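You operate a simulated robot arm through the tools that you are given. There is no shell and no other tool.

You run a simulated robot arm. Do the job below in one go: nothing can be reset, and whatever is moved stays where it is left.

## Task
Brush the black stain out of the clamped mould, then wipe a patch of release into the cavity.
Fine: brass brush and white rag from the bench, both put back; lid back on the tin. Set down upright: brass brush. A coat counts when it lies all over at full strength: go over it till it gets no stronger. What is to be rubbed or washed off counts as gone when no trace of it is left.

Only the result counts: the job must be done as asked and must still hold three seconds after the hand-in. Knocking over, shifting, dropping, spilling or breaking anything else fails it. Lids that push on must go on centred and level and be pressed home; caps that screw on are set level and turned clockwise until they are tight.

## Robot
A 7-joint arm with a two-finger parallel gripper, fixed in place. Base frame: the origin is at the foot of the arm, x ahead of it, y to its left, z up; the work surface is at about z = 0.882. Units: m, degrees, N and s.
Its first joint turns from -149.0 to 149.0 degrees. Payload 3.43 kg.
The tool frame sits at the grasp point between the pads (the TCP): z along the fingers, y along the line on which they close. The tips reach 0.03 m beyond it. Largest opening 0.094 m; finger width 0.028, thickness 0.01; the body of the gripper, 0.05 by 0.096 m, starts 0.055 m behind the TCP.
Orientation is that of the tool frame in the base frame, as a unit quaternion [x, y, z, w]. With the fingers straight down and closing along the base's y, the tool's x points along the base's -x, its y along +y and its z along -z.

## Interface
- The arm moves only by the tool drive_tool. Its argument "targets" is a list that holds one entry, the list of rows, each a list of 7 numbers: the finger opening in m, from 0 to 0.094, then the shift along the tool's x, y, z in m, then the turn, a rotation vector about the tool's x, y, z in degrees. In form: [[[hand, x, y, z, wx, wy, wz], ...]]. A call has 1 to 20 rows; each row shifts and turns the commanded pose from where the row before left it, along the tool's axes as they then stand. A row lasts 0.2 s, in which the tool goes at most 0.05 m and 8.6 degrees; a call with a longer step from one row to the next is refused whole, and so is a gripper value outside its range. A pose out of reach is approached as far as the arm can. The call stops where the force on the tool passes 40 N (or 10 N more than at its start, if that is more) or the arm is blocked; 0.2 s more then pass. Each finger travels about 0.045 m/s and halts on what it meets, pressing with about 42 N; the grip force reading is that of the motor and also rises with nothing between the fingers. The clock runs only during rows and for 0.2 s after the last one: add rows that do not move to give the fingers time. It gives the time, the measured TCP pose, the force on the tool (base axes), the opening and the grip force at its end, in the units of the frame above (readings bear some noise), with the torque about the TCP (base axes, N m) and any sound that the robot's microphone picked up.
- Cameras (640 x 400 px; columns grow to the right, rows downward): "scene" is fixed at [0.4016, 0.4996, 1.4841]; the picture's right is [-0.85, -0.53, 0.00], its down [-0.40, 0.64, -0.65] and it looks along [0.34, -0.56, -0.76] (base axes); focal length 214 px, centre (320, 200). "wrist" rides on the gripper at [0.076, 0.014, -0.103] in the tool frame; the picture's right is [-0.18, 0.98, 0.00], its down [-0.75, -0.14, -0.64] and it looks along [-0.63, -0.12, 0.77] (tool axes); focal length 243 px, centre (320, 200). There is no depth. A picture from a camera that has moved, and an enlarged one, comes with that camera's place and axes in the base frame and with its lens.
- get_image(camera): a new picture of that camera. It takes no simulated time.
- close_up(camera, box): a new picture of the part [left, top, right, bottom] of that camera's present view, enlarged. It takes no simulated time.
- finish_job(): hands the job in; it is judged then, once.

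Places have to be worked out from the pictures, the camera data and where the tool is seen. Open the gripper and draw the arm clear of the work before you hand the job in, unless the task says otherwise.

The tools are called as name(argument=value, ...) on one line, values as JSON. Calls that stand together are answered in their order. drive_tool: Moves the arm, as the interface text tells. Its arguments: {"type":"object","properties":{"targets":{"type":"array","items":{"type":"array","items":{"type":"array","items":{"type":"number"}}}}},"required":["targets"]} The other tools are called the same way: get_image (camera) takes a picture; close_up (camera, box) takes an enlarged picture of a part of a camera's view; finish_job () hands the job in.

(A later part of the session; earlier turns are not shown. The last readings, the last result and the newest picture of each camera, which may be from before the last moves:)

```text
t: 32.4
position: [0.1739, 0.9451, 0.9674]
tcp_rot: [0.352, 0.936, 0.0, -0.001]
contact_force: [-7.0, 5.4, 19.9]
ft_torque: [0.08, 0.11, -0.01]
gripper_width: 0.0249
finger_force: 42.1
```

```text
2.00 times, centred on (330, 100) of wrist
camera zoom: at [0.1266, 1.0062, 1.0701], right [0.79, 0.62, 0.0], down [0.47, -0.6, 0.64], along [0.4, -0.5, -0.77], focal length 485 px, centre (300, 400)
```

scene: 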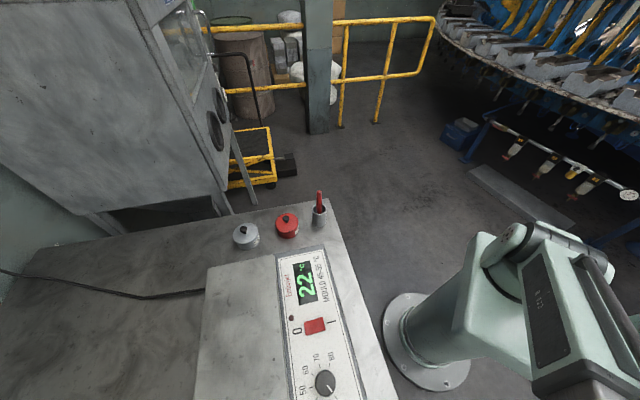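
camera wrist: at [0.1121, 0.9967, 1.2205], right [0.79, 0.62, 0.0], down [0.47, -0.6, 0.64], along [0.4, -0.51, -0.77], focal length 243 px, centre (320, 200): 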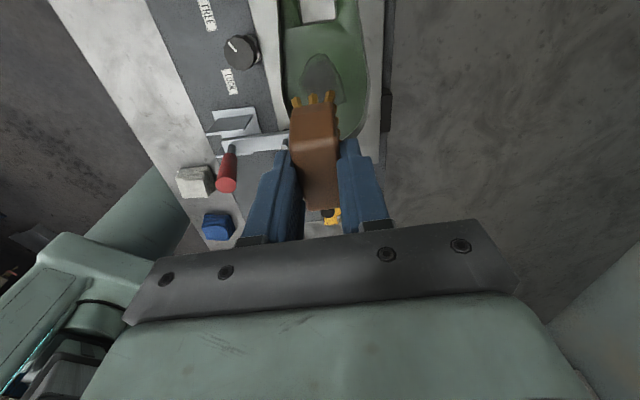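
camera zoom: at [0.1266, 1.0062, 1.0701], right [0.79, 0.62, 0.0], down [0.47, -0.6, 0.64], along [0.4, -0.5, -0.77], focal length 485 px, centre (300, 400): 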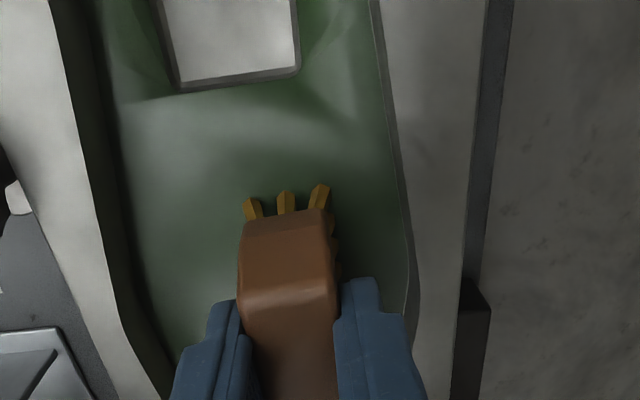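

The right side is brushed. Now I'll shift 30 mm to the left side and repeat the lengthwise strokes.

drive_tool(targets=[[[0.0, 0, -0.0075, 0, 0, 0, 0], [0.0, 0, -0.0075, 0, 0, 0, 0], [0.0, 0, -0.0075, 0, 0, 0, 0], [0.0, 0, -0.0095, 0, 0, 0, 0], [0.0, 0.011, 0, 0, 0, 0, 0], [0.0, 0.011, 0, 0, 0, 0, 0], [0.0, -0.01, 0, 0, 0, 0, 0], [0.0, -0.01, 0, 0, 0, 0, 0], [0.0, -0.01, 0, 0, 0, 0, 0], [0.0, -0.01, 0, 0, 0, 0, 0], [0.0, 0.01, 0, 0, 0, 0, 0], [0.0, 0.01, 0, 0, 0, 0, 0], [0.0, 0.01, 0, 0, 0, 0, 0], [0.0, 0.01, 0, 0, 0, 0, 0], [0.0, 0, 0.008, 0, 0, 0, 0], [0.0, -0.01, 0, 0, 0, 0, 0], [0.0, -0.01, 0, 0, 0, 0, 0], [0.0, -0.01, 0, 0, 0, 0, 0], [0.0, -0.01, 0, 0, 0, 0, 0]]])

close_up(camera="wrist", box=[220, 0, 440, 200])

```text
t: 36.4
position: [0.1717, 0.9143, 0.9652]
tcp_rot: [0.353, 0.936, 0.001, -0.001]
contact_force: [-9.7, 10.0, 34.2]
ft_torque: [0.19, 0.4, -0.08]
gripper_width: 0.025
finger_force: 42.2
```

```text
2.00 times, centred on (330, 100) of wrist
camera zoom: at [0.1248, 0.9751, 1.0698], right [0.79, 0.62, 0.0], down [0.47, -0.6, 0.64], along [0.4, -0.5, -0.77], focal length 485 px, centre (300, 400)
```

zoom: 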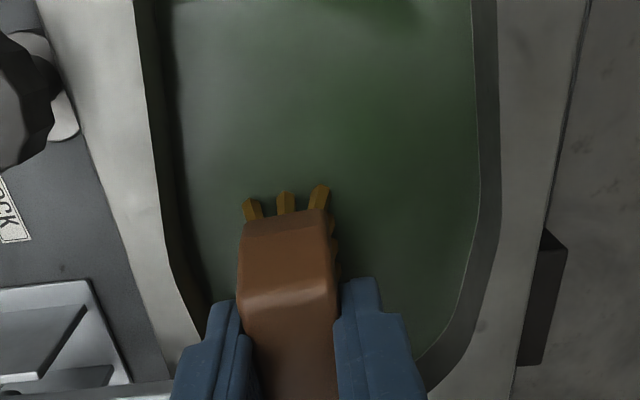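

Coverage done on this pass. I'll lift off and shift toward the toe so the camera looks straight down on the brushed area.

drive_tool(targets=[[[0.0, 0, 0, -0.02, 0, 0, 0], [0.0, 0, 0, -0.045, 0, 0, 0], [0.0, 0, 0, -0.045, 0, 0, 0], [0.0, 0, 0, -0.045, 0, 0, 0], [0.0, -0.035, 0.005, 0, 0, 0, 0], [0.0, -0.03, 0.005, 0, 0, 0, 0], [0.0, 0, 0, 0, 0, 0, 0]]])

get_image(camera="wrist")

close_up(camera="wrist", box=[250, 0, 400, 110])

```text
t: 38.0
position: [0.2271, 0.8797, 1.1194]
tcp_rot: [0.352, 0.936, 0.0, 0.0]
contact_force: [-0.5, 0.1, -2.1]
ft_torque: [0.01, 0.02, -0.01]
gripper_width: 0.0252
finger_force: 41.6
```

```text
taken
camera wrist: at [0.1802, 0.9408, 1.2216], right [0.79, 0.62, 0.0], down [0.47, -0.6, 0.64], along [0.4, -0.51, -0.77], focal length 243 px, centre (320, 200)
```

wrist: 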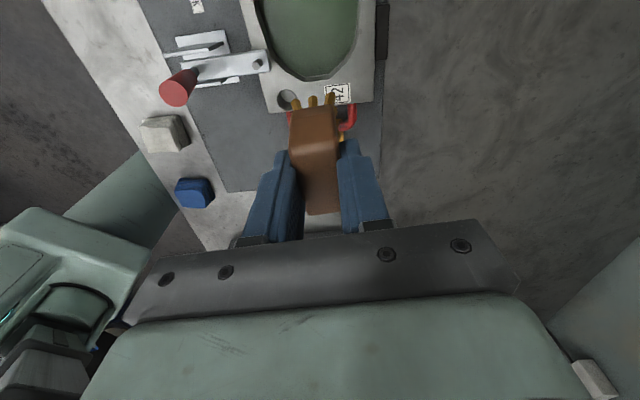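

```text
3.64 times, centred on (325, 55) of wrist
camera zoom: at [0.1802, 0.9408, 1.2216], right [0.79, 0.62, 0.0], down [0.47, -0.6, 0.64], along [0.4, -0.51, -0.77], focal length 882 px, centre (302, 727)
```

zoom: 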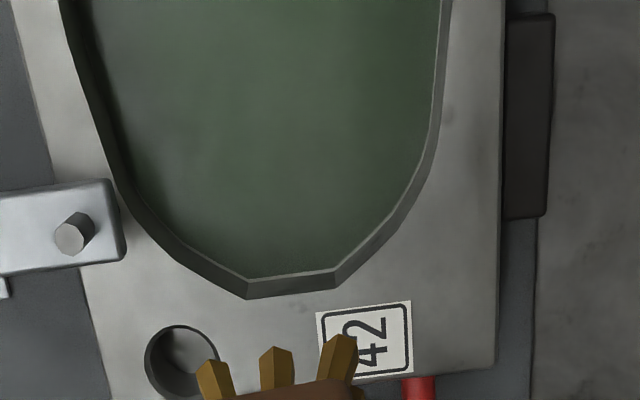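

That part of the floor looks clean. I'll move 45 mm back and view the whole former stain area.

drive_tool(targets=[[[0.0, 0.025, 0, -0.02, 0, 0, 0], [0.0, 0.025, 0, -0.02, 0, 0, 0], [0.0, 0, 0, 0, 0, 0, 0]]])

close_up(camera="wrist", box=[250, 0, 410, 115])

```text
t: 38.8
position: [0.1911, 0.9135, 1.1576]
tcp_rot: [0.353, 0.936, 0.0, 0.0]
contact_force: [-0.4, -0.9, -0.9]
ft_torque: [-0.03, 0.02, 0.0]
gripper_width: 0.0251
finger_force: 42.2
```

```text
3.48 times, centred on (330, 58) of wrist
camera zoom: at [0.1441, 0.9741, 1.2608], right [0.79, 0.62, 0.0], down [0.47, -0.6, 0.64], along [0.4, -0.51, -0.77], focal length 844 px, centre (285, 696)
```

zoom: 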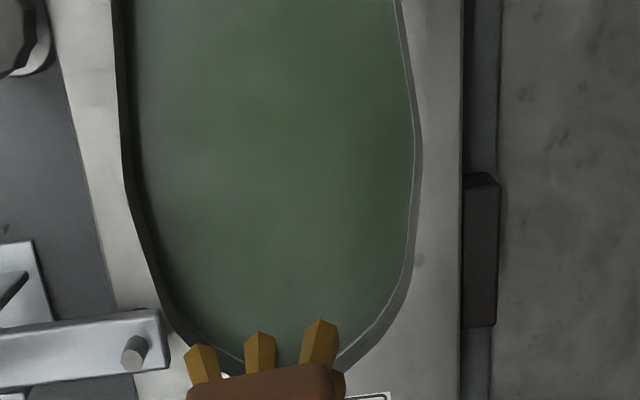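

It looks clean; I'll check at higher magnification for faint traces along both edges of the old stain.

close_up(camera="wrist", box=[280, 20, 330, 95])

close_up(camera="wrist", box=[315, 20, 365, 95])

```text
5.33 times, centred on (305, 58) of wrist
camera zoom: at [0.1441, 0.9741, 1.2608], right [0.79, 0.62, 0.0], down [0.47, -0.6, 0.64], along [0.4, -0.51, -0.77], focal length 1294 px, centre (400, 960)
```

zoom: 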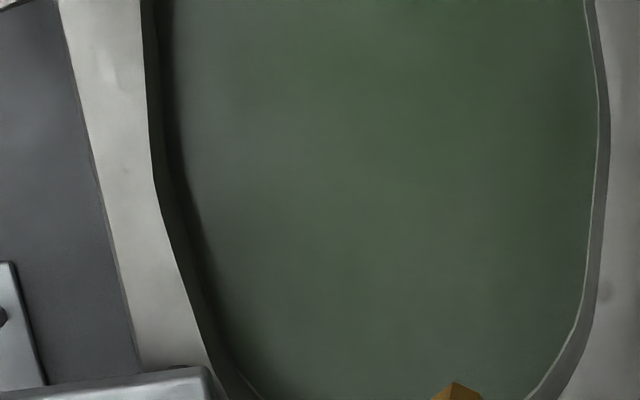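

```text
5.33 times, centred on (340, 58) of wrist
camera zoom: at [0.1441, 0.9741, 1.2608], right [0.79, 0.62, 0.0], down [0.47, -0.6, 0.64], along [0.4, -0.51, -0.77], focal length 1294 px, centre (213, 960)
```

zoom: 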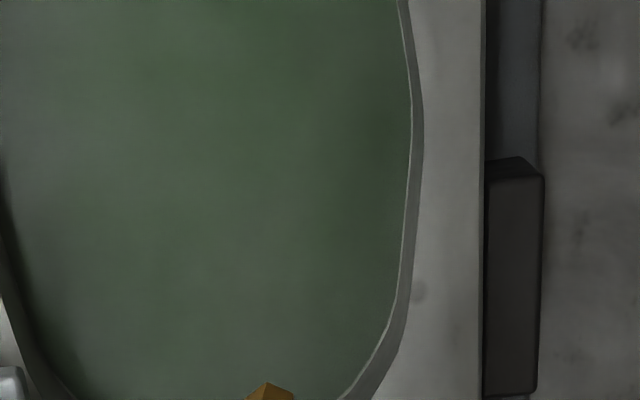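

No trace visible, but I'll give it a second confirming pass with slightly wider strokes. First I'll come down to just above the floor on the right side.

drive_tool(targets=[[[0.0, 0.0165, 0.0082, 0, 0, 0, 0], [0.0, 0.0165, 0.0082, 0.03, 0, 0, 0], [0.0, 0, 0, 0.045, 0, 0, 0], [0.0, 0, 0, 0.045, 0, 0, 0], [0.0, 0, 0, 0.045, 0, 0, 0], [0.0, 0, 0, 0.015, 0, 0, 0], [0.0, 0, 0, 0.004, 0, 0, 0], [0.0, 0, 0, 0.002, 0, 0, 0], [0.0, 0, 0, 0, 0, 0, 0]]])

```text
t: 40.8
position: [0.1754, 0.9461, 0.9761]
tcp_rot: [0.353, 0.936, -0.001, 0.0]
contact_force: [-0.3, -0.2, -1.0]
ft_torque: [-0.02, -0.02, -0.01]
gripper_width: 0.0252
finger_force: 41.7
```

Still just above the floor (0.976). I'll go down the last 8 mm in small steps and stroke along the right side.

drive_tool(targets=[[[0.0, 0, 0, 0.003, 0, 0, 0], [0.0, 0, 0, 0.003, 0, 0, 0], [0.0, 0, 0, 0.0025, 0, 0, 0], [0.0, 0.01, 0, 0, 0, 0, 0], [0.0, 0.01, 0, 0, 0, 0, 0], [0.0, -0.01, 0, 0, 0, 0, 0], [0.0, -0.01, 0, 0, 0, 0, 0], [0.0, -0.01, 0, 0, 0, 0, 0], [0.0, -0.01, 0, 0, 0, 0, 0], [0.0, 0.01, -0.0025, 0, 0, 0, 0], [0.0, 0.01, -0.0025, 0, 0, 0, 0], [0.0, 0.01, -0.0025, 0, 0, 0, 0], [0.0, 0.01, -0.0025, 0, 0, 0, 0], [0.0, -0.01, -0.0025, 0, 0, 0, 0], [0.0, -0.01, -0.0025, 0, 0, 0, 0], [0.0, -0.01, -0.0025, 0, 0, 0, 0], [0.0, -0.01, -0.0025, 0, 0, 0, 0]]])

```text
t: 44.4
position: [0.1786, 0.9174, 0.9673]
tcp_rot: [0.353, 0.936, 0.0, 0.001]
contact_force: [-1.9, 1.8, 7.1]
ft_torque: [0.14, 0.18, -0.05]
gripper_width: 0.0255
finger_force: 41.8
```

Contact at a light 7 N on this pass. I'll press half a millimetre more and finish the zigzag across the left half, then lift.

drive_tool(targets=[[[0.0, 0.01, -0.002, 0.0005, 0, 0, 0], [0.0, 0.01, -0.002, 0, 0, 0, 0], [0.0, 0.01, -0.002, 0, 0, 0, 0], [0.0, 0.01, -0.002, 0, 0, 0, 0], [0.0, -0.01, -0.002, 0, 0, 0, 0], [0.0, -0.01, -0.002, 0, 0, 0, 0], [0.0, -0.01, -0.001, 0, 0, 0, 0], [0.0, -0.01, 0, 0, 0, 0, 0], [0.0, 0.01, 0.002, 0, 0, 0, 0], [0.0, 0.01, 0.002, 0, 0, 0, 0], [0.0, 0.01, 0.003, 0, 0, 0, 0], [0.0, 0, 0, -0.02, 0, 0, 0], [0.0, 0, 0, -0.045, 0, 0, 0], [0.0, 0, 0, -0.045, 0, 0, 0], [0.0, 0, 0, -0.045, 0, 0, 0], [0.0, 0, 0, -0.02, 0, 0, 0], [0.0, -0.02, 0.005, -0.01, 0, 0, 0], [0.0, -0.01, 0.005, 0, 0, 0, 0], [0.0, 0, 0, 0, 0, 0, 0]]])

close_up(camera="wrist", box=[250, 0, 410, 115])

```text
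t: 48.4
position: [0.1786, 0.9197, 1.1511]
tcp_rot: [0.353, 0.936, 0.0, 0.0]
contact_force: [-0.5, -0.8, -1.6]
ft_torque: [0.0, -0.01, 0.01]
gripper_width: 0.0249
finger_force: 41.5
```

```text
3.48 times, centred on (330, 58) of wrist
camera zoom: at [0.132, 0.9812, 1.2541], right [0.79, 0.62, 0.0], down [0.47, -0.6, 0.64], along [0.4, -0.51, -0.77], focal length 844 px, centre (285, 696)
```

zoom: 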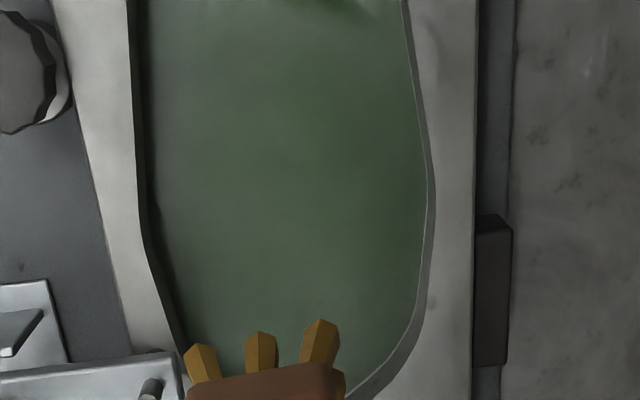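

The floor is clean. Now I'll carry the brush back over its original place, staying above the clamp handles.

drive_tool(targets=[[[0.0, 0.0055, -0.0402, 0.006, 0, 0, 0], [0.0, 0.0055, -0.0402, 0.006, 0, 0, 0], [0.0, 0.0055, -0.0402, 0.006, 0, 0, 0], [0.0, 0.0055, -0.0402, 0.006, 0, 0, 0], [0.0, 0.0055, -0.0402, 0.006, 0, 0, 0], [0.0, 0.0055, -0.0402, 0.01, 0, 0, 0], [0.0, 0, 0, 0, 0, 0, 0]]])

get_image(camera="wrist")

```text
t: 50.0
position: [-0.0026, 0.7615, 1.1115]
tcp_rot: [0.352, 0.936, -0.001, 0.0]
contact_force: [-1.0, 0.6, -0.9]
ft_torque: [-0.01, 0.01, -0.01]
gripper_width: 0.0248
finger_force: 41.8
```

```text
taken
camera wrist: at [-0.0497, 0.822, 1.2145], right [0.79, 0.62, 0.0], down [0.47, -0.6, 0.64], along [0.4, -0.51, -0.77], focal length 243 px, centre (320, 200)
```

wrist: 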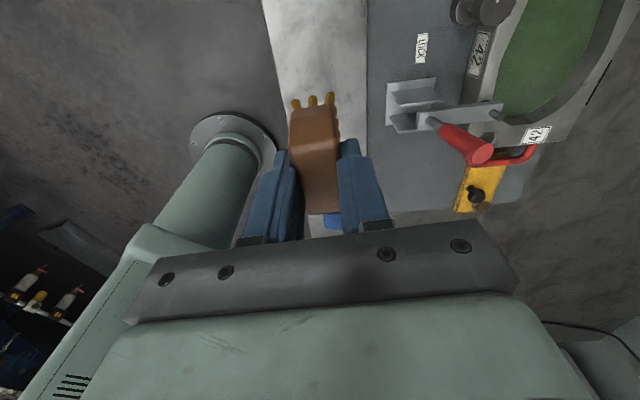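

Above the original spot within 3 mm. I'll correct and lower to just above the bench, then settle it in millimetre steps.

drive_tool(targets=[[[0.0, 0.0015, -0.0029, 0.03, 0, 0, 0], [0.0, 0, 0, 0.045, 0, 0, 0], [0.0, 0, 0, 0.045, 0, 0, 0], [0.0, 0, 0, 0.035, 0, 0, 0], [0.0, 0, 0, 0.008, 0, 0, 0], [0.0, 0, 0, 0, 0, 0, 0]]])

```text
t: 51.4
position: [-0.0071, 0.7599, 0.9469]
tcp_rot: [0.353, 0.936, 0.0, 0.001]
contact_force: [0.2, -1.1, -1.8]
ft_torque: [0.01, -0.02, -0.01]
gripper_width: 0.0252
finger_force: 42.1
```

At z = 0.947, about 9 mm above the resting height; I'll step down until there is light contact.

drive_tool(targets=[[[0.0, 0, 0, 0.003, 0, 0, 0], [0.0, 0, 0, 0.003, 0, 0, 0], [0.0, 0, 0, 0.0015, 0, 0, 0], [0.0, 0, 0, 0.001, 0, 0, 0], [0.0, 0, 0, 0, 0, 0, 0]]])

```text
t: 52.6
position: [-0.0076, 0.7593, 0.9388]
tcp_rot: [0.353, 0.936, 0.0, 0.0]
contact_force: [0.0, 0.2, -0.4]
ft_torque: [-0.01, 0.0, 0.0]
gripper_width: 0.025
finger_force: 42.1
```

drive_tool(targets=[[[0.0, 0, 0, 0.001, 0, 0, 0], [0.0, 0, 0, 0.0005, 0, 0, 0], [0.0, 0, 0, 0, 0, 0, 0]]])

```text
t: 53.4
position: [-0.0059, 0.7592, 0.9372]
tcp_rot: [0.353, 0.936, 0.0, 0.0]
contact_force: [-0.7, 0.5, -0.8]
ft_torque: [0.01, 0.0, 0.02]
gripper_width: 0.025
finger_force: 42.0
```

Still no contact at 0.937, so the brush may have slipped up slightly in the grip. I'll keep stepping down half a millimetre to a millimetre at a time.

drive_tool(targets=[[[0.0, 0, 0, 0.001, 0, 0, 0], [0.0, 0, 0, 0, 0, 0, 0], [0.0, 0, 0, 0.001, 0, 0, 0], [0.0, 0, 0, 0, 0, 0, 0]]])

```text
t: 54.4
position: [-0.0061, 0.7591, 0.9351]
tcp_rot: [0.353, 0.936, 0.0, 0.001]
contact_force: [0.5, -0.1, -1.7]
ft_torque: [0.01, 0.03, 0.01]
gripper_width: 0.0252
finger_force: 42.4
```

close_up(camera="wrist", box=[250, 70, 400, 230])

```text
2.50 times, centred on (325, 150) of wrist
camera zoom: at [-0.0539, 0.8206, 1.0384], right [0.79, 0.62, 0.0], down [0.47, -0.6, 0.64], along [0.4, -0.51, -0.77], focal length 606 px, centre (308, 325)
```

zoom: 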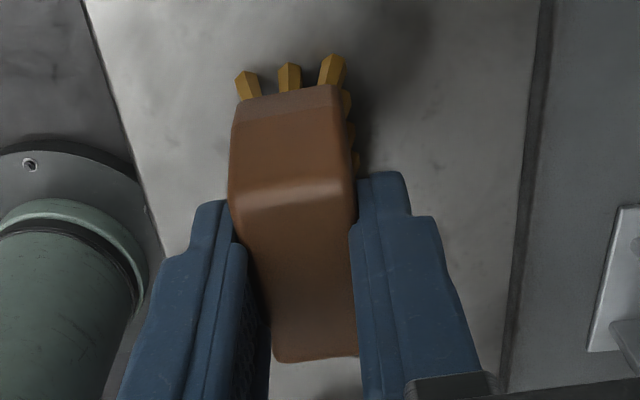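

The bristles look within a couple of millimetres of the bench. I'll step down further and watch for the force to rise.

drive_tool(targets=[[[0.0, 0, 0, 0.001, 0, 0, 0], [0.0, 0, 0, 0, 0, 0, 0], [0.0, 0, 0, 0.001, 0, 0, 0], [0.0, 0, 0, 0, 0, 0, 0]]])

```text
t: 55.4
position: [-0.0072, 0.7589, 0.934]
tcp_rot: [0.352, 0.936, 0.001, 0.0]
contact_force: [3.3, -0.2, 12.0]
ft_torque: [-0.05, -0.11, 0.02]
gripper_width: 0.0251
finger_force: 41.4
```

Light contact (12 N), so the brush stands on the bench. I'll open the fingers and rise straight up.

drive_tool(targets=[[[0.04, 0, 0, 0, 0, 0, 0], [0.06, 0, 0, 0, 0, 0, 0], [0.08, 0, 0, 0, 0, 0, 0], [0.08, 0, 0, 0, 0, 0, 0], [0.08, 0, 0, 0, 0, 0, 0], [0.08, 0, 0, -0.03, 0, 0, 0], [0.08, 0, 0, -0.045, 0, 0, 0], [0.08, 0, 0, -0.04, 0, 0, 0], [0.08, 0, 0, 0, 0, 0, 0]]])

get_image(camera="wrist")

close_up(camera="wrist", box=[260, 40, 400, 200])

```text
t: 57.4
position: [-0.003, 0.7617, 1.0516]
tcp_rot: [0.353, 0.936, 0.0, 0.0]
contact_force: [-0.2, 0.4, 0.8]
ft_torque: [0.02, 0.02, 0.01]
gripper_width: 0.0798
finger_force: 0.0
```

```text
taken
camera wrist: at [-0.0507, 0.822, 1.1545], right [0.79, 0.62, 0.0], down [0.47, -0.6, 0.64], along [0.4, -0.51, -0.77], focal length 243 px, centre (320, 200)
```

wrist: 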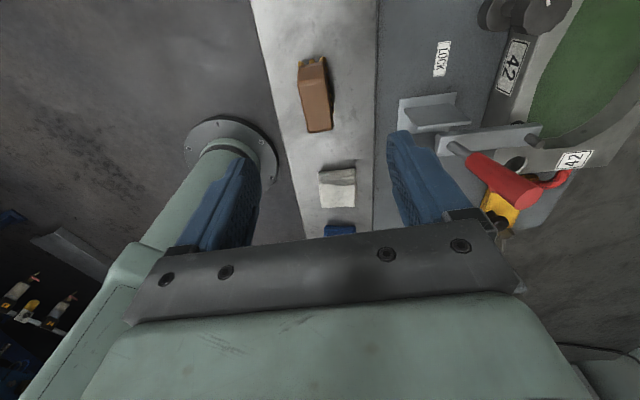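

```text
2.50 times, centred on (330, 120) of wrist
camera zoom: at [-0.0507, 0.822, 1.1545], right [0.79, 0.62, 0.0], down [0.47, -0.6, 0.64], along [0.4, -0.51, -0.77], focal length 606 px, centre (295, 400)
```

zoom: 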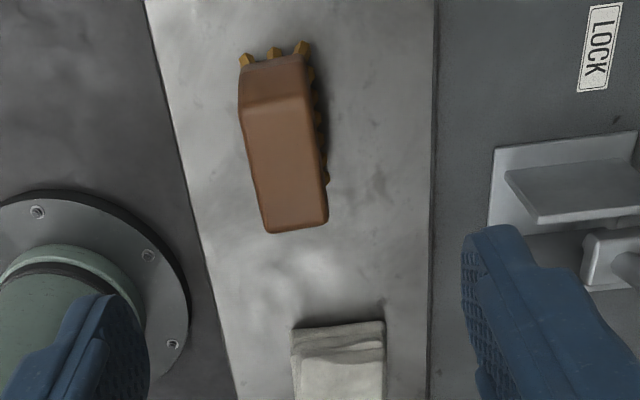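

The brush stands upright in its place. Next I'll go to the release tin along the bench at z ≈ 1.10, with the fingers partly open, and look straight at the lid.

drive_tool(targets=[[[0.06, 0, 0, -0.045, 0, 0, 0], [0.06, -0.04635, 0.0096, 0, 0, 0, 0], [0.06, -0.04635, 0.0096, 0, 0, 0, 0], [0.06, -0.04635, 0.0096, 0, 0, 0, 0], [0.06, -0.04635, 0.0096, 0, 0, 0, 0], [0.06, -0.04635, 0.0096, 0, 0, 0, 0], [0.06, -0.04635, 0.0096, 0, 0, 0, 0], [0.06, -0.04635, 0.0096, 0, 0, 0, 0], [0.06, -0.04635, 0.0096, 0, 0, 0, 0], [0.06, -0.04635, 0.0096, 0, 0, 0, 0], [0.06, -0.04635, 0.0096, 0, 0, 0, 0], [0.06, -0.04635, 0.0096, 0, 0, 0, 0], [0.06, -0.04635, 0.0096, 0, 0, 0, 0], [0.06, -0.04635, 0.0096, 0, 0, 0, 0], [0.06, -0.04635, 0.0096, 0, 0, 0, 0], [0.06, -0.04635, 0.0096, 0, 0, 0, 0], [0.06, -0.04635, 0.0096, 0, 0, 0, 0], [0.06, -0.04635, 0.0096, 0, 0, 0, 0], [0.06, -0.04635, 0.0096, 0, 0, 0, 0], [0.06, 0, 0, 0, 0, 0, 0]]])

get_image(camera="wrist")

get_image(camera="scene")

```text
t: 61.6
position: [0.7333, 0.3394, 1.095]
tcp_rot: [0.352, 0.936, 0.0, 0.0]
contact_force: [-0.2, -0.4, -1.7]
ft_torque: [-0.02, 0.01, 0.03]
gripper_width: 0.0598
finger_force: 0.1
```

```text
taken
camera wrist: at [0.6854, 0.4008, 1.1991], right [0.79, 0.62, 0.0], down [0.47, -0.6, 0.64], along [0.4, -0.51, -0.77], focal length 243 px, centre (320, 200)
```

wrist: 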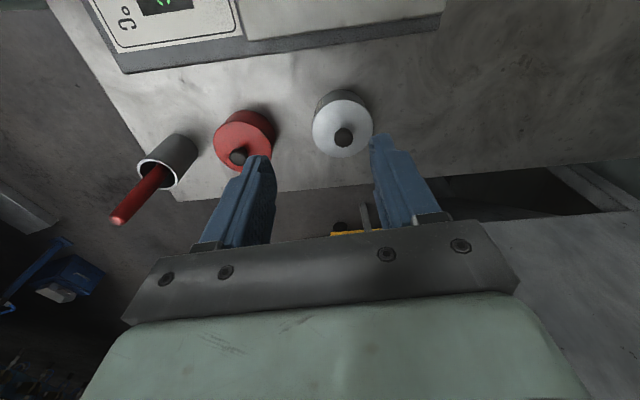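

```text
taken
```

scene: 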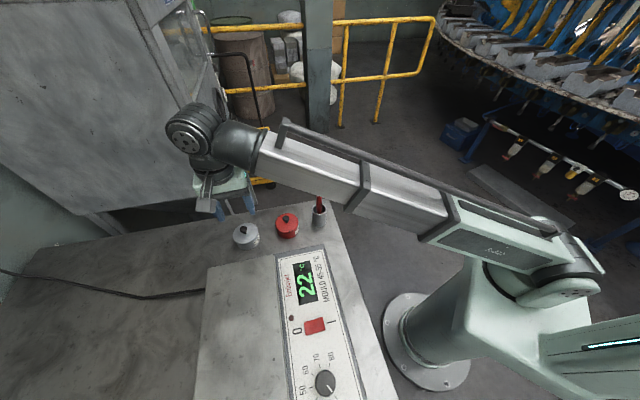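

The tin is slightly ahead and right of the gripper axis. I'll zoom in to measure the lid and knob precisely.

close_up(camera="wrist", box=[295, 75, 395, 175])

close_up(camera="wrist", box=[200, 0, 640, 210])

```text
4.00 times, centred on (345, 125) of wrist
camera zoom: at [0.6854, 0.4008, 1.1991], right [0.79, 0.62, 0.0], down [0.47, -0.6, 0.64], along [0.4, -0.51, -0.77], focal length 970 px, centre (220, 500)
```

zoom: 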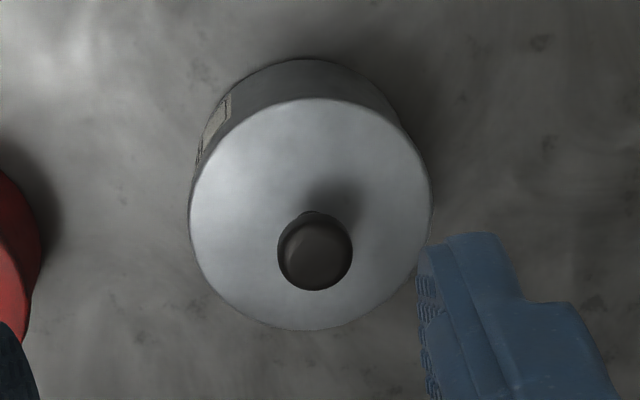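

```text
1.45 times, centred on (420, 105) of wrist
camera zoom: at [0.6854, 0.4008, 1.1991], right [0.79, 0.62, 0.0], down [0.47, -0.6, 0.64], along [0.4, -0.51, -0.77], focal length 353 px, centre (174, 338)
```

zoom: 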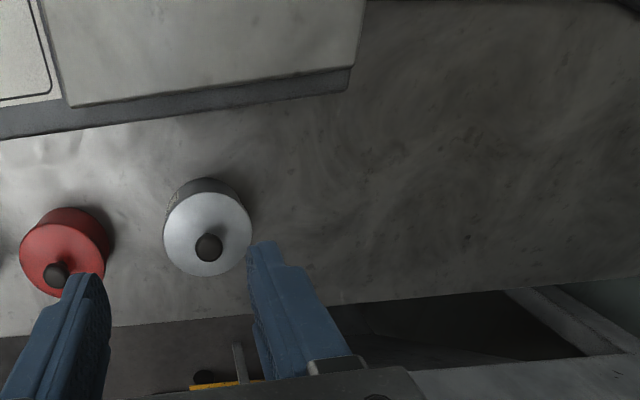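

Lid centre is about (0.782, 0.320), with the knob 22 mm across. I'll move over it and lower until the tips are just above the knob, then recheck.

drive_tool(targets=[[[0.06, -0.0247, 0.00875, 0, 0, 0, 0], [0.06, -0.0247, 0.00875, 0, 0, 0, 0], [0.06, 0, 0, 0.04, 0, 0, 0], [0.06, 0, 0, 0.04, 0, 0, 0], [0.06, 0, 0, 0.03, 0, 0, 0], [0.06, 0, 0, 0, 0, 0, 0]]])

get_image(camera="wrist")

close_up(camera="scene", box=[190, 170, 310, 260])

```text
t: 63.0
position: [0.7823, 0.3194, 0.9843]
tcp_rot: [0.354, 0.935, 0.001, 0.0]
contact_force: [0.3, 0.1, 0.0]
ft_torque: [-0.01, 0.0, 0.02]
gripper_width: 0.0603
finger_force: 0.1
```

```text
taken
camera wrist: at [0.736, 0.3817, 1.0877], right [0.79, 0.62, 0.0], down [0.47, -0.6, 0.64], along [0.4, -0.51, -0.77], focal length 243 px, centre (320, 200)
```

wrist: 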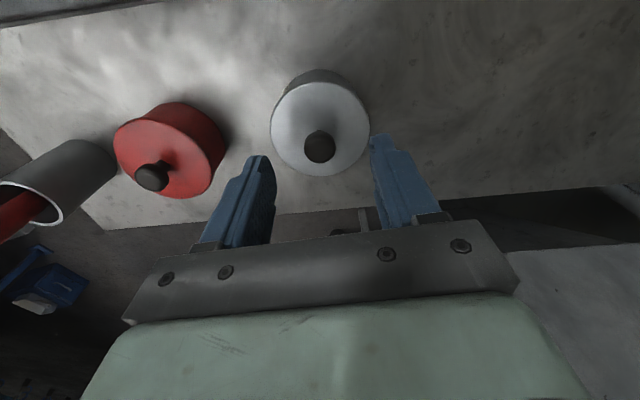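

```text
4.44 times, centred on (250, 215) of scene
camera zoom: at [0.4016, 0.4996, 1.4841], right [-0.85, -0.53, 0.0], down [-0.4, 0.64, -0.65], along [0.34, -0.56, -0.76], focal length 953 px, centre (631, 133)
```

zoom: 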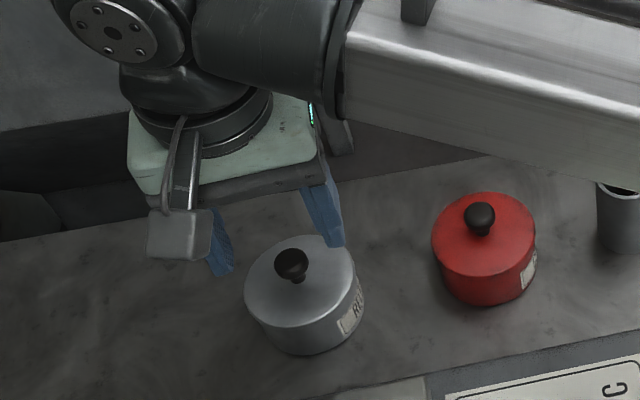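

The knob is centred exactly between the fingers. I'll go down 28 mm and close on the knob.

drive_tool(targets=[[[0.06, 0, 0, 0.015, 0, 0, 0], [0.06, 0, 0, 0.008, 0, 0, 0], [0.06, 0, 0, 0.005, 0, 0, 0], [0.04, 0, 0, 0, 0, 0, 0], [0.02, 0, 0, 0, 0, 0, 0], [0.0, 0, 0, 0, 0, 0, 0], [0.0, 0, 0, 0, 0, 0, 0], [0.0, 0, 0, 0, 0, 0, 0]]])

get_image(camera="wrist")

```text
t: 64.8
position: [0.7842, 0.32, 0.9572]
tcp_rot: [0.353, 0.936, 0.0, 0.0]
contact_force: [0.2, -0.9, -0.3]
ft_torque: [-0.02, 0.0, 0.0]
gripper_width: 0.0201
finger_force: 42.0
heard: snap
```

```text
taken
camera wrist: at [0.7361, 0.381, 1.059], right [0.79, 0.62, 0.0], down [0.47, -0.6, 0.64], along [0.4, -0.51, -0.77], focal length 243 px, centre (320, 200)
```

wrist: 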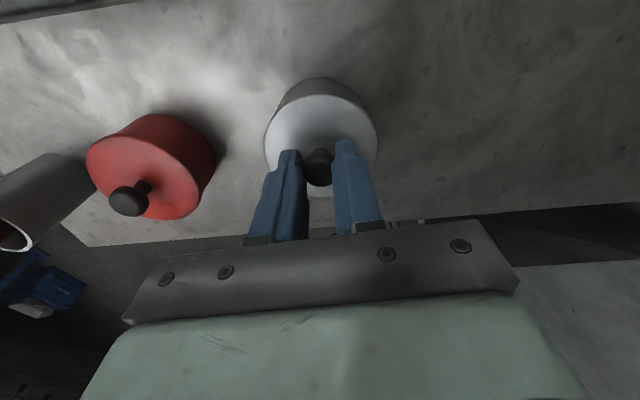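

I heard a snap while gripping the knob, probably the lid popping free. I'll look closely at the lid before lifting.

close_up(camera="wrist", box=[250, 60, 390, 210])

close_up(camera="scene", box=[190, 190, 310, 270])

```text
2.67 times, centred on (320, 135) of wrist
camera zoom: at [0.7361, 0.381, 1.059], right [0.79, 0.62, 0.0], down [0.47, -0.6, 0.64], along [0.4, -0.51, -0.77], focal length 647 px, centre (320, 373)
```

zoom: 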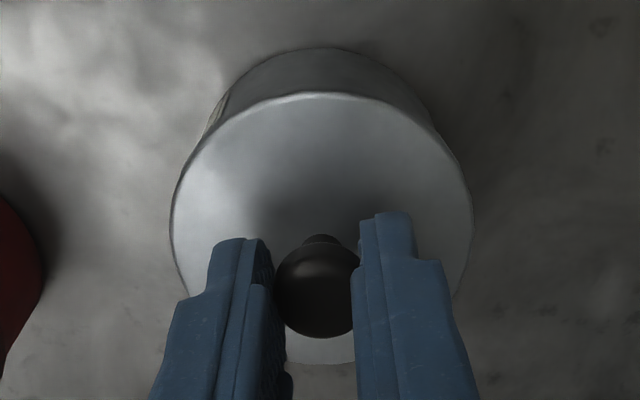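

```text
5.00 times, centred on (250, 230) of scene
camera zoom: at [0.4016, 0.4996, 1.4841], right [-0.85, -0.53, 0.0], down [-0.4, 0.64, -0.65], along [0.34, -0.56, -0.76], focal length 1072 px, centre (670, 50)
```

zoom: 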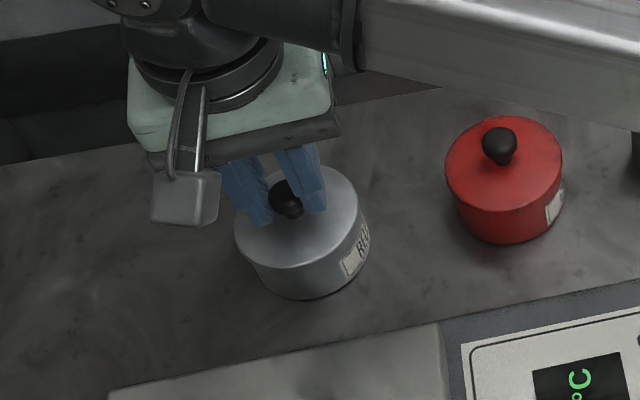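

The lid looks level and in place. I'll lift slowly in small steps and read the force.

drive_tool(targets=[[[0.0, 0, 0, -0.002, 0, 0, 0], [0.0, 0, 0, -0.003, 0, 0, 0], [0.0, 0, 0, -0.005, 0, 0, 0], [0.0, 0, 0, -0.01, 0, 0, 0], [0.0, 0, 0, -0.01, 0, 0, 0], [0.0, 0, 0, 0, 0, 0, 0]]])

get_image(camera="wrist")

close_up(camera="scene", box=[190, 190, 310, 270])

```text
t: 66.2
position: [0.7837, 0.3198, 0.9866]
tcp_rot: [0.352, 0.936, 0.0, 0.001]
contact_force: [0.4, -0.1, -0.9]
ft_torque: [0.0, 0.01, -0.02]
gripper_width: 0.02
finger_force: 41.5
```

```text
taken
camera wrist: at [0.7365, 0.3802, 1.0889], right [0.79, 0.62, 0.0], down [0.47, -0.6, 0.64], along [0.4, -0.51, -0.77], focal length 243 px, centre (320, 200)
```

wrist: 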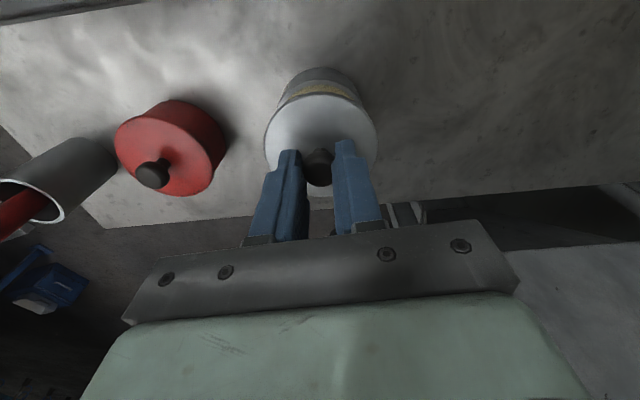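

```text
5.00 times, centred on (250, 230) of scene
camera zoom: at [0.4016, 0.4996, 1.4841], right [-0.85, -0.53, 0.0], down [-0.4, 0.64, -0.65], along [0.34, -0.56, -0.76], focal length 1072 px, centre (670, 50)
```

zoom: 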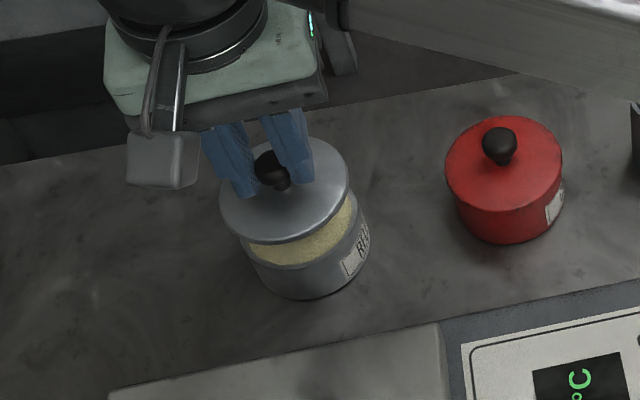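

The lid is off, showing the cream-coloured release near the rim. I'll carry the lid outward to a clear bit of bench near (0.86, 0.392) and view the spot before lowering.

drive_tool(targets=[[[0.0, 0, 0, -0.035, 0, 0, 0], [0.0, -0.0033, 0.035, 0, 0, 0, 0], [0.0, -0.0033, 0.035, 0, 0, 0, 0], [0.0, -0.0033, 0.035, 0, 0, 0, 0], [0.0, 0, 0, 0, 0, 0, 0]]])

get_image(camera="wrist")

close_up(camera="scene", box=[170, 170, 310, 270])

```text
t: 67.4
position: [0.8595, 0.3944, 1.0208]
tcp_rot: [0.353, 0.936, 0.0, 0.001]
contact_force: [0.4, 0.0, -0.3]
ft_torque: [-0.01, 0.01, -0.02]
gripper_width: 0.0204
finger_force: 41.6
```

```text
taken
camera wrist: at [0.8127, 0.4544, 1.1228], right [0.79, 0.62, 0.0], down [0.47, -0.6, 0.64], along [0.4, -0.51, -0.77], focal length 243 px, centre (320, 200)
```

wrist: 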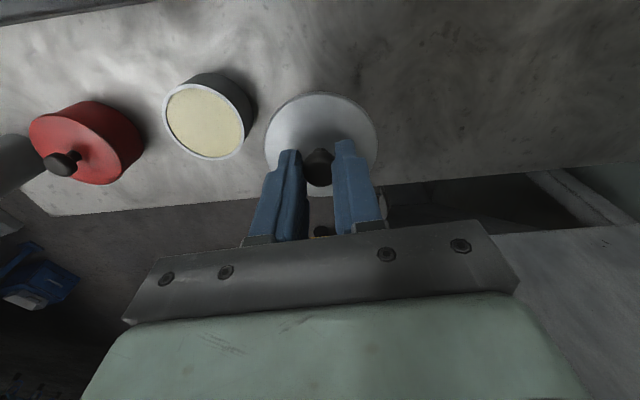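

```text
4.00 times, centred on (240, 220) of scene
camera zoom: at [0.4016, 0.4996, 1.4841], right [-0.85, -0.53, 0.0], down [-0.4, 0.64, -0.65], along [0.34, -0.56, -0.76], focal length 858 px, centre (640, 120)
```

zoom: 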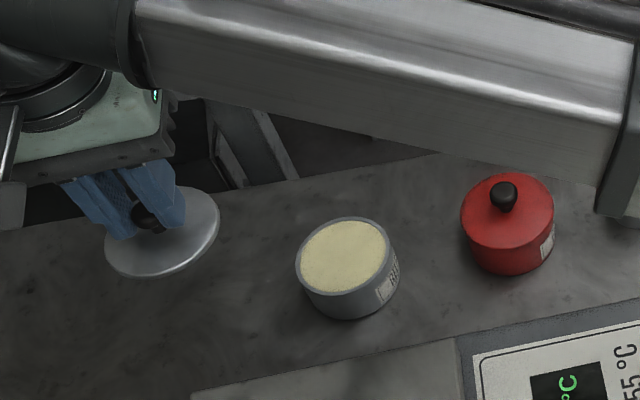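

The landing spot directly below is clear of the tin and of the bench edge. I'll lower quickly to 0.94 and then in small steps until contact.

drive_tool(targets=[[[0.0, 0, 0, 0.035, 0, 0, 0], [0.0, 0, 0, 0.035, 0, 0, 0], [0.0, 0, 0, 0.01, 0, 0, 0], [0.0, 0, 0, 0.003, 0, 0, 0], [0.0, 0, 0, 0.002, 0, 0, 0], [0.0, 0, 0, 0.002, 0, 0, 0], [0.0, 0, 0, 0, 0, 0, 0]]])

```text
t: 69.0
position: [0.8594, 0.3914, 0.9333]
tcp_rot: [0.353, 0.936, -0.001, 0.0]
contact_force: [-0.1, -0.2, -0.7]
ft_torque: [-0.02, 0.02, -0.02]
gripper_width: 0.0202
finger_force: 41.9
```

No contact yet at 0.933; continuing in 1–2 mm steps.

drive_tool(targets=[[[0.0, 0, 0, 0.0015, 0, 0, 0], [0.0, 0, 0, 0.001, 0, 0, 0], [0.0, 0, 0, 0.001, 0, 0, 0], [0.0, 0, 0, 0.001, 0, 0, 0], [0.0, 0, 0, 0, 0, 0, 0]]])

close_up(camera="wrist", box=[230, 60, 410, 220])

```text
t: 70.2
position: [0.8595, 0.3912, 0.9289]
tcp_rot: [0.352, 0.936, 0.0, -0.001]
contact_force: [0.1, 0.5, -0.8]
ft_torque: [-0.03, 0.01, 0.01]
gripper_width: 0.0199
finger_force: 42.0
```

```text
2.50 times, centred on (320, 140) of wrist
camera zoom: at [0.8131, 0.4522, 1.0323], right [0.79, 0.62, 0.0], down [0.47, -0.6, 0.64], along [0.4, -0.51, -0.77], focal length 606 px, centre (320, 350)
```

zoom: 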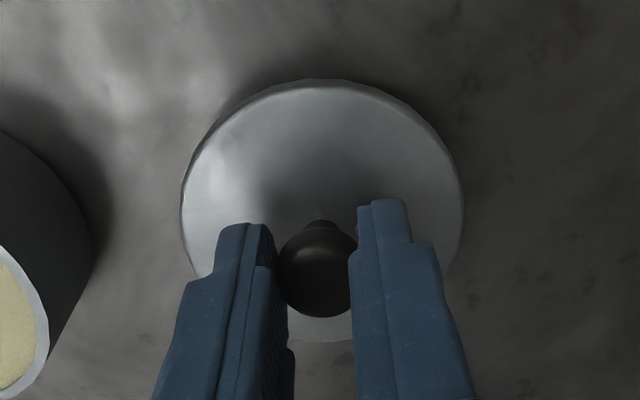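

Close to the bench now. I'll keep stepping down a millimetre at a time.

drive_tool(targets=[[[0.0, 0, 0, 0.001, 0, 0, 0], [0.0, 0, 0, 0.001, 0, 0, 0], [0.0, 0, 0, 0.001, 0, 0, 0], [0.0, 0, 0, 0, 0, 0, 0]]])

```text
t: 71.2
position: [0.8615, 0.392, 0.927]
tcp_rot: [0.353, 0.936, 0.0, 0.0]
contact_force: [0.7, -0.3, 0.2]
ft_torque: [0.03, 0.02, 0.0]
gripper_width: 0.0201
finger_force: 42.4
```

Reading 0.927 with no force yet; a few more millimetre steps.

drive_tool(targets=[[[0.0, 0, 0, 0.001, 0, 0, 0], [0.0, 0, 0, 0.001, 0, 0, 0], [0.0, 0, 0, 0.001, 0, 0, 0], [0.0, 0, 0, 0, 0, 0, 0]]])

```text
t: 72.2
position: [0.8602, 0.3913, 0.9238]
tcp_rot: [0.352, 0.936, 0.0, 0.0]
contact_force: [-0.9, -0.2, 0.1]
ft_torque: [0.0, 0.01, -0.03]
gripper_width: 0.02
finger_force: 41.7
```

Still free at 0.924, so the lid is a thin disc. Continuing.

drive_tool(targets=[[[0.0, 0, 0, 0.001, 0, 0, 0], [0.0, 0, 0, 0, 0, 0, 0], [0.0, 0, 0, 0.001, 0, 0, 0], [0.0, 0, 0, 0, 0, 0, 0], [0.0, 0, 0, 0.001, 0, 0, 0], [0.0, 0, 0, 0, 0, 0, 0]]])

close_up(camera="wrist", box=[230, 60, 410, 220])

```text
t: 73.6
position: [0.8607, 0.3917, 0.9204]
tcp_rot: [0.353, 0.936, 0.0, -0.001]
contact_force: [-0.8, -0.7, 0.8]
ft_torque: [-0.04, -0.01, 0.0]
gripper_width: 0.02
finger_force: 41.9
```

```text
2.50 times, centred on (320, 140) of wrist
camera zoom: at [0.8141, 0.4527, 1.0234], right [0.79, 0.62, 0.0], down [0.47, -0.6, 0.64], along [0.4, -0.51, -0.77], focal length 606 px, centre (320, 350)
```

zoom: 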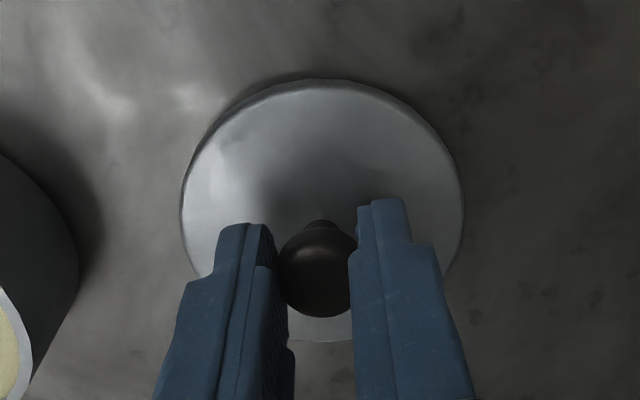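

The shadow is tight under the rim; almost down. A few more fine steps.

drive_tool(targets=[[[0.0, 0, 0, 0.0008, 0, 0, 0], [0.0, 0, 0, 0, 0, 0, 0], [0.0, 0, 0, 0.0008, 0, 0, 0], [0.0, 0, 0, 0, 0, 0, 0], [0.0, 0, 0, 0.0008, 0, 0, 0], [0.0, 0, 0, 0, 0, 0, 0]]])

```text
t: 75.0
position: [0.8608, 0.3905, 0.9183]
tcp_rot: [0.353, 0.936, 0.001, 0.0]
contact_force: [0.6, -0.1, -0.2]
ft_torque: [0.0, 0.0, -0.01]
gripper_width: 0.0201
finger_force: 42.3
```

Still no contact at 0.918; continuing with fine steps.

drive_tool(targets=[[[0.0, 0, 0, 0.001, 0, 0, 0], [0.0, 0, 0, 0, 0, 0, 0], [0.0, 0, 0, 0.001, 0, 0, 0], [0.0, 0, 0, 0, 0, 0, 0], [0.0, 0, 0, 0.001, 0, 0, 0], [0.0, 0, 0, 0, 0, 0, 0]]])

close_up(camera="scene", box=[170, 190, 270, 270])

```text
t: 76.4
position: [0.8602, 0.3905, 0.9152]
tcp_rot: [0.353, 0.936, 0.0, 0.0]
contact_force: [1.1, -0.3, 4.7]
ft_torque: [0.0, -0.03, 0.06]
gripper_width: 0.0198
finger_force: 41.4
```

```text
5.00 times, centred on (220, 230) of scene
camera zoom: at [0.4016, 0.4996, 1.4841], right [-0.85, -0.53, 0.0], down [-0.4, 0.64, -0.65], along [0.34, -0.56, -0.76], focal length 1072 px, centre (820, 50)
```

zoom: 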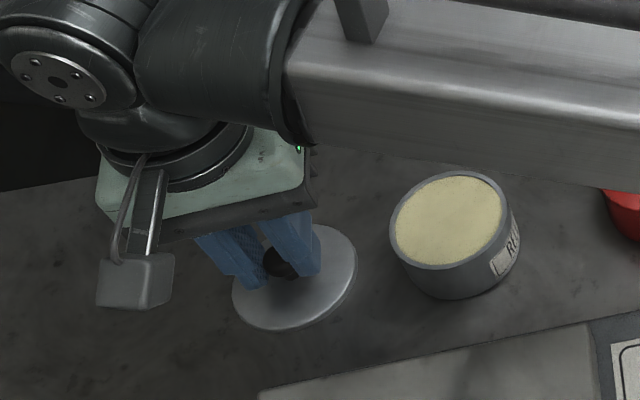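

Contact (about 5 N): the lid rests on the bench. I'll open the fingers and rise.

drive_tool(targets=[[[0.03, 0, 0, 0, 0, 0, 0], [0.045, 0, 0, 0, 0, 0, 0], [0.055, 0, 0, 0, 0, 0, 0], [0.055, 0, 0, -0.01, 0, 0, 0], [0.055, 0, 0, -0.03, 0, 0, 0], [0.055, 0, 0, -0.045, 0, 0, 0], [0.055, 0, 0, -0.045, 0, 0, 0], [0.055, 0, 0, 0, 0, 0, 0]]])

get_image(camera="wrist")

close_up(camera="scene", box=[170, 190, 310, 270])

```text
t: 78.2
position: [0.8597, 0.3917, 1.0457]
tcp_rot: [0.353, 0.936, 0.0, 0.0]
contact_force: [0.1, 0.2, 0.3]
ft_torque: [0.01, -0.03, -0.01]
gripper_width: 0.0549
finger_force: 0.1
```

```text
taken
camera wrist: at [0.8132, 0.4515, 1.1485], right [0.79, 0.62, 0.0], down [0.47, -0.6, 0.64], along [0.4, -0.51, -0.77], focal length 243 px, centre (320, 200)
```

wrist: 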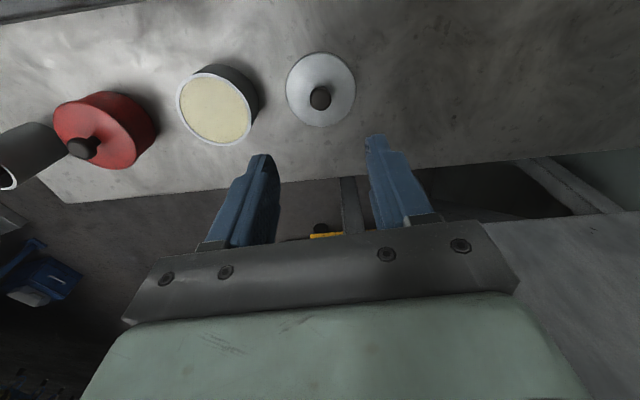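

```text
4.57 times, centred on (240, 230) of scene
camera zoom: at [0.4016, 0.4996, 1.4841], right [-0.85, -0.53, 0.0], down [-0.4, 0.64, -0.65], along [0.34, -0.56, -0.76], focal length 980 px, centre (686, 63)
```

zoom: 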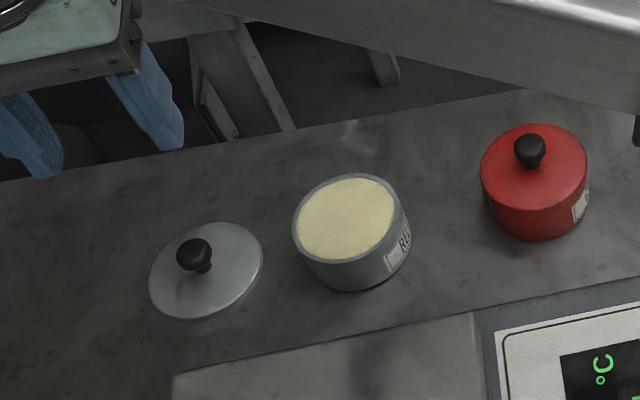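

The lid lies flat on the bench and the tin is open. Now I'll travel back to the white rag at about z = 1.09.

drive_tool(targets=[[[0.085, 0, 0, -0.045, 0, 0, 0], [0.085, 0.045, -0.0172, 0, 0, 0, 0], [0.085, 0.045, -0.0172, 0, 0, 0, 0], [0.085, 0.045, -0.0172, 0, 0, 0, 0], [0.085, 0.045, -0.0172, 0, 0, 0, 0], [0.085, 0.045, -0.0172, 0, 0, 0, 0], [0.085, 0.045, -0.0172, 0, 0, 0, 0], [0.085, 0.045, -0.0172, 0, 0, 0, 0], [0.085, 0.045, -0.0172, 0, 0, 0, 0], [0.085, 0.045, -0.0172, 0, 0, 0, 0], [0.085, 0.045, -0.0172, 0, 0, 0, 0], [0.085, 0.045, -0.0172, 0, 0, 0, 0], [0.085, 0.045, -0.0172, 0, 0, 0, 0], [0.085, 0.045, -0.0172, 0, 0, 0, 0], [0.085, 0.045, -0.0172, 0, 0, 0, 0], [0.085, 0.045, -0.0172, 0, 0, 0, 0], [0.085, 0.045, -0.0172, 0, 0, 0, 0], [0.085, 0.045, -0.0172, 0, 0, 0, 0], [0.085, 0, 0, 0, 0, 0, 0]]])

get_image(camera="wrist")

```text
t: 82.2
position: [0.0927, 0.6752, 1.0875]
tcp_rot: [0.353, 0.935, 0.0, 0.001]
contact_force: [0.6, 0.7, 0.3]
ft_torque: [0.04, 0.03, 0.01]
gripper_width: 0.0852
finger_force: 0.1
```

```text
taken
camera wrist: at [0.0458, 0.7367, 1.191], right [0.79, 0.62, 0.0], down [0.47, -0.6, 0.64], along [0.4, -0.51, -0.77], focal length 243 px, centre (320, 200)
```

wrist: 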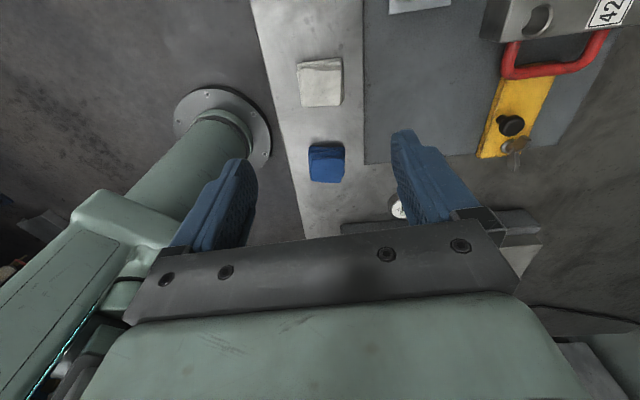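

The white rag is almost under the hand. I'll zoom in to measure it.

close_up(camera="wrist", box=[280, 45, 360, 125])

```text
5.00 times, centred on (320, 85) of wrist
camera zoom: at [0.0458, 0.7367, 1.191], right [0.79, 0.62, 0.0], down [0.47, -0.6, 0.64], along [0.4, -0.51, -0.77], focal length 1213 px, centre (320, 775)
```

zoom: 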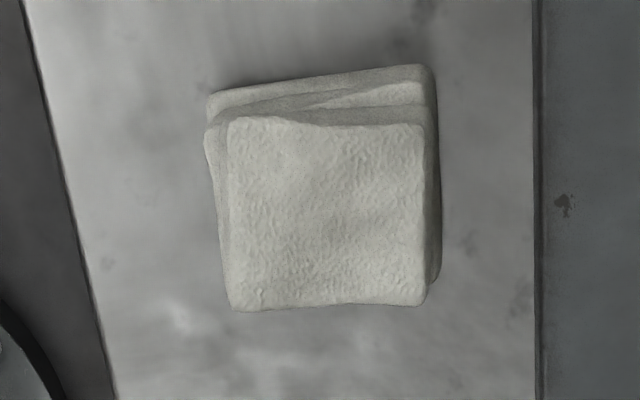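

The rag is about 0.05 m square with yaw about -51°, centred almost under the TCP. I'll turn the wrist 9.5° more, shift 1.5 mm and come down to z = 0.96 to check.

drive_tool(targets=[[[0.085, 0, 0.0015, 0, 0, 0, 4.75], [0.085, 0, 0, 0, 0, 0, 4.75], [0.085, 0, 0, 0.04, 0, 0, 0], [0.085, 0, 0, 0.045, 0, 0, 0], [0.085, 0, 0, 0.04, 0, 0, 0], [0.085, 0, 0, 0, 0, 0, 0]]])

get_image(camera="wrist")

close_up(camera="wrist", box=[260, 60, 400, 220])

```text
t: 83.6
position: [0.092, 0.6755, 0.9663]
tcp_rot: [0.429, 0.903, 0.0, 0.0]
contact_force: [-0.4, 0.3, -1.2]
ft_torque: [-0.01, -0.04, -0.03]
gripper_width: 0.0851
finger_force: 0.0
```

```text
taken
camera wrist: at [0.0561, 0.7429, 1.0693], right [0.88, 0.48, 0.0], down [0.37, -0.67, 0.64], along [0.31, -0.56, -0.77], focal length 243 px, centre (320, 200)
```

wrist: 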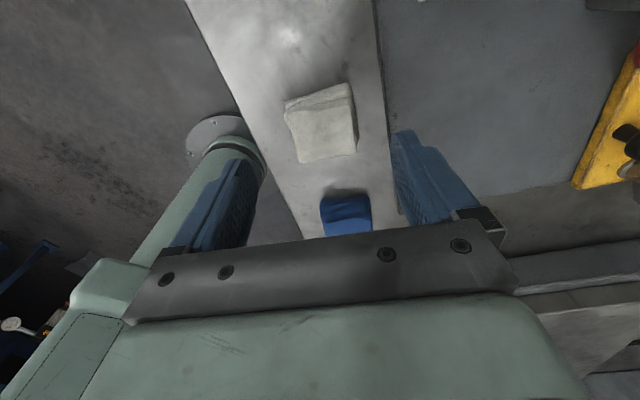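

```text
2.50 times, centred on (330, 140) of wrist
camera zoom: at [0.0561, 0.7429, 1.0693], right [0.88, 0.48, 0.0], down [0.37, -0.67, 0.64], along [0.31, -0.56, -0.77], focal length 606 px, centre (295, 350)
```

zoom: 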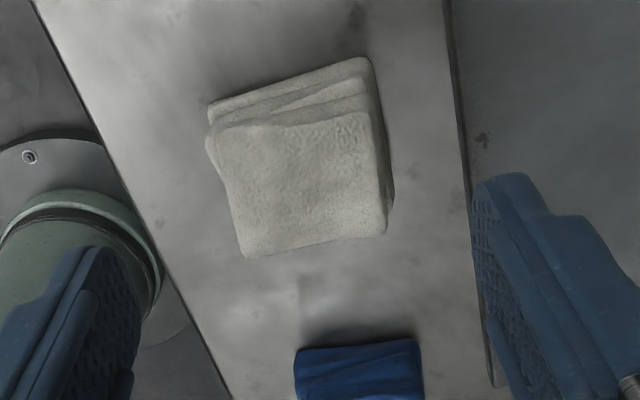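

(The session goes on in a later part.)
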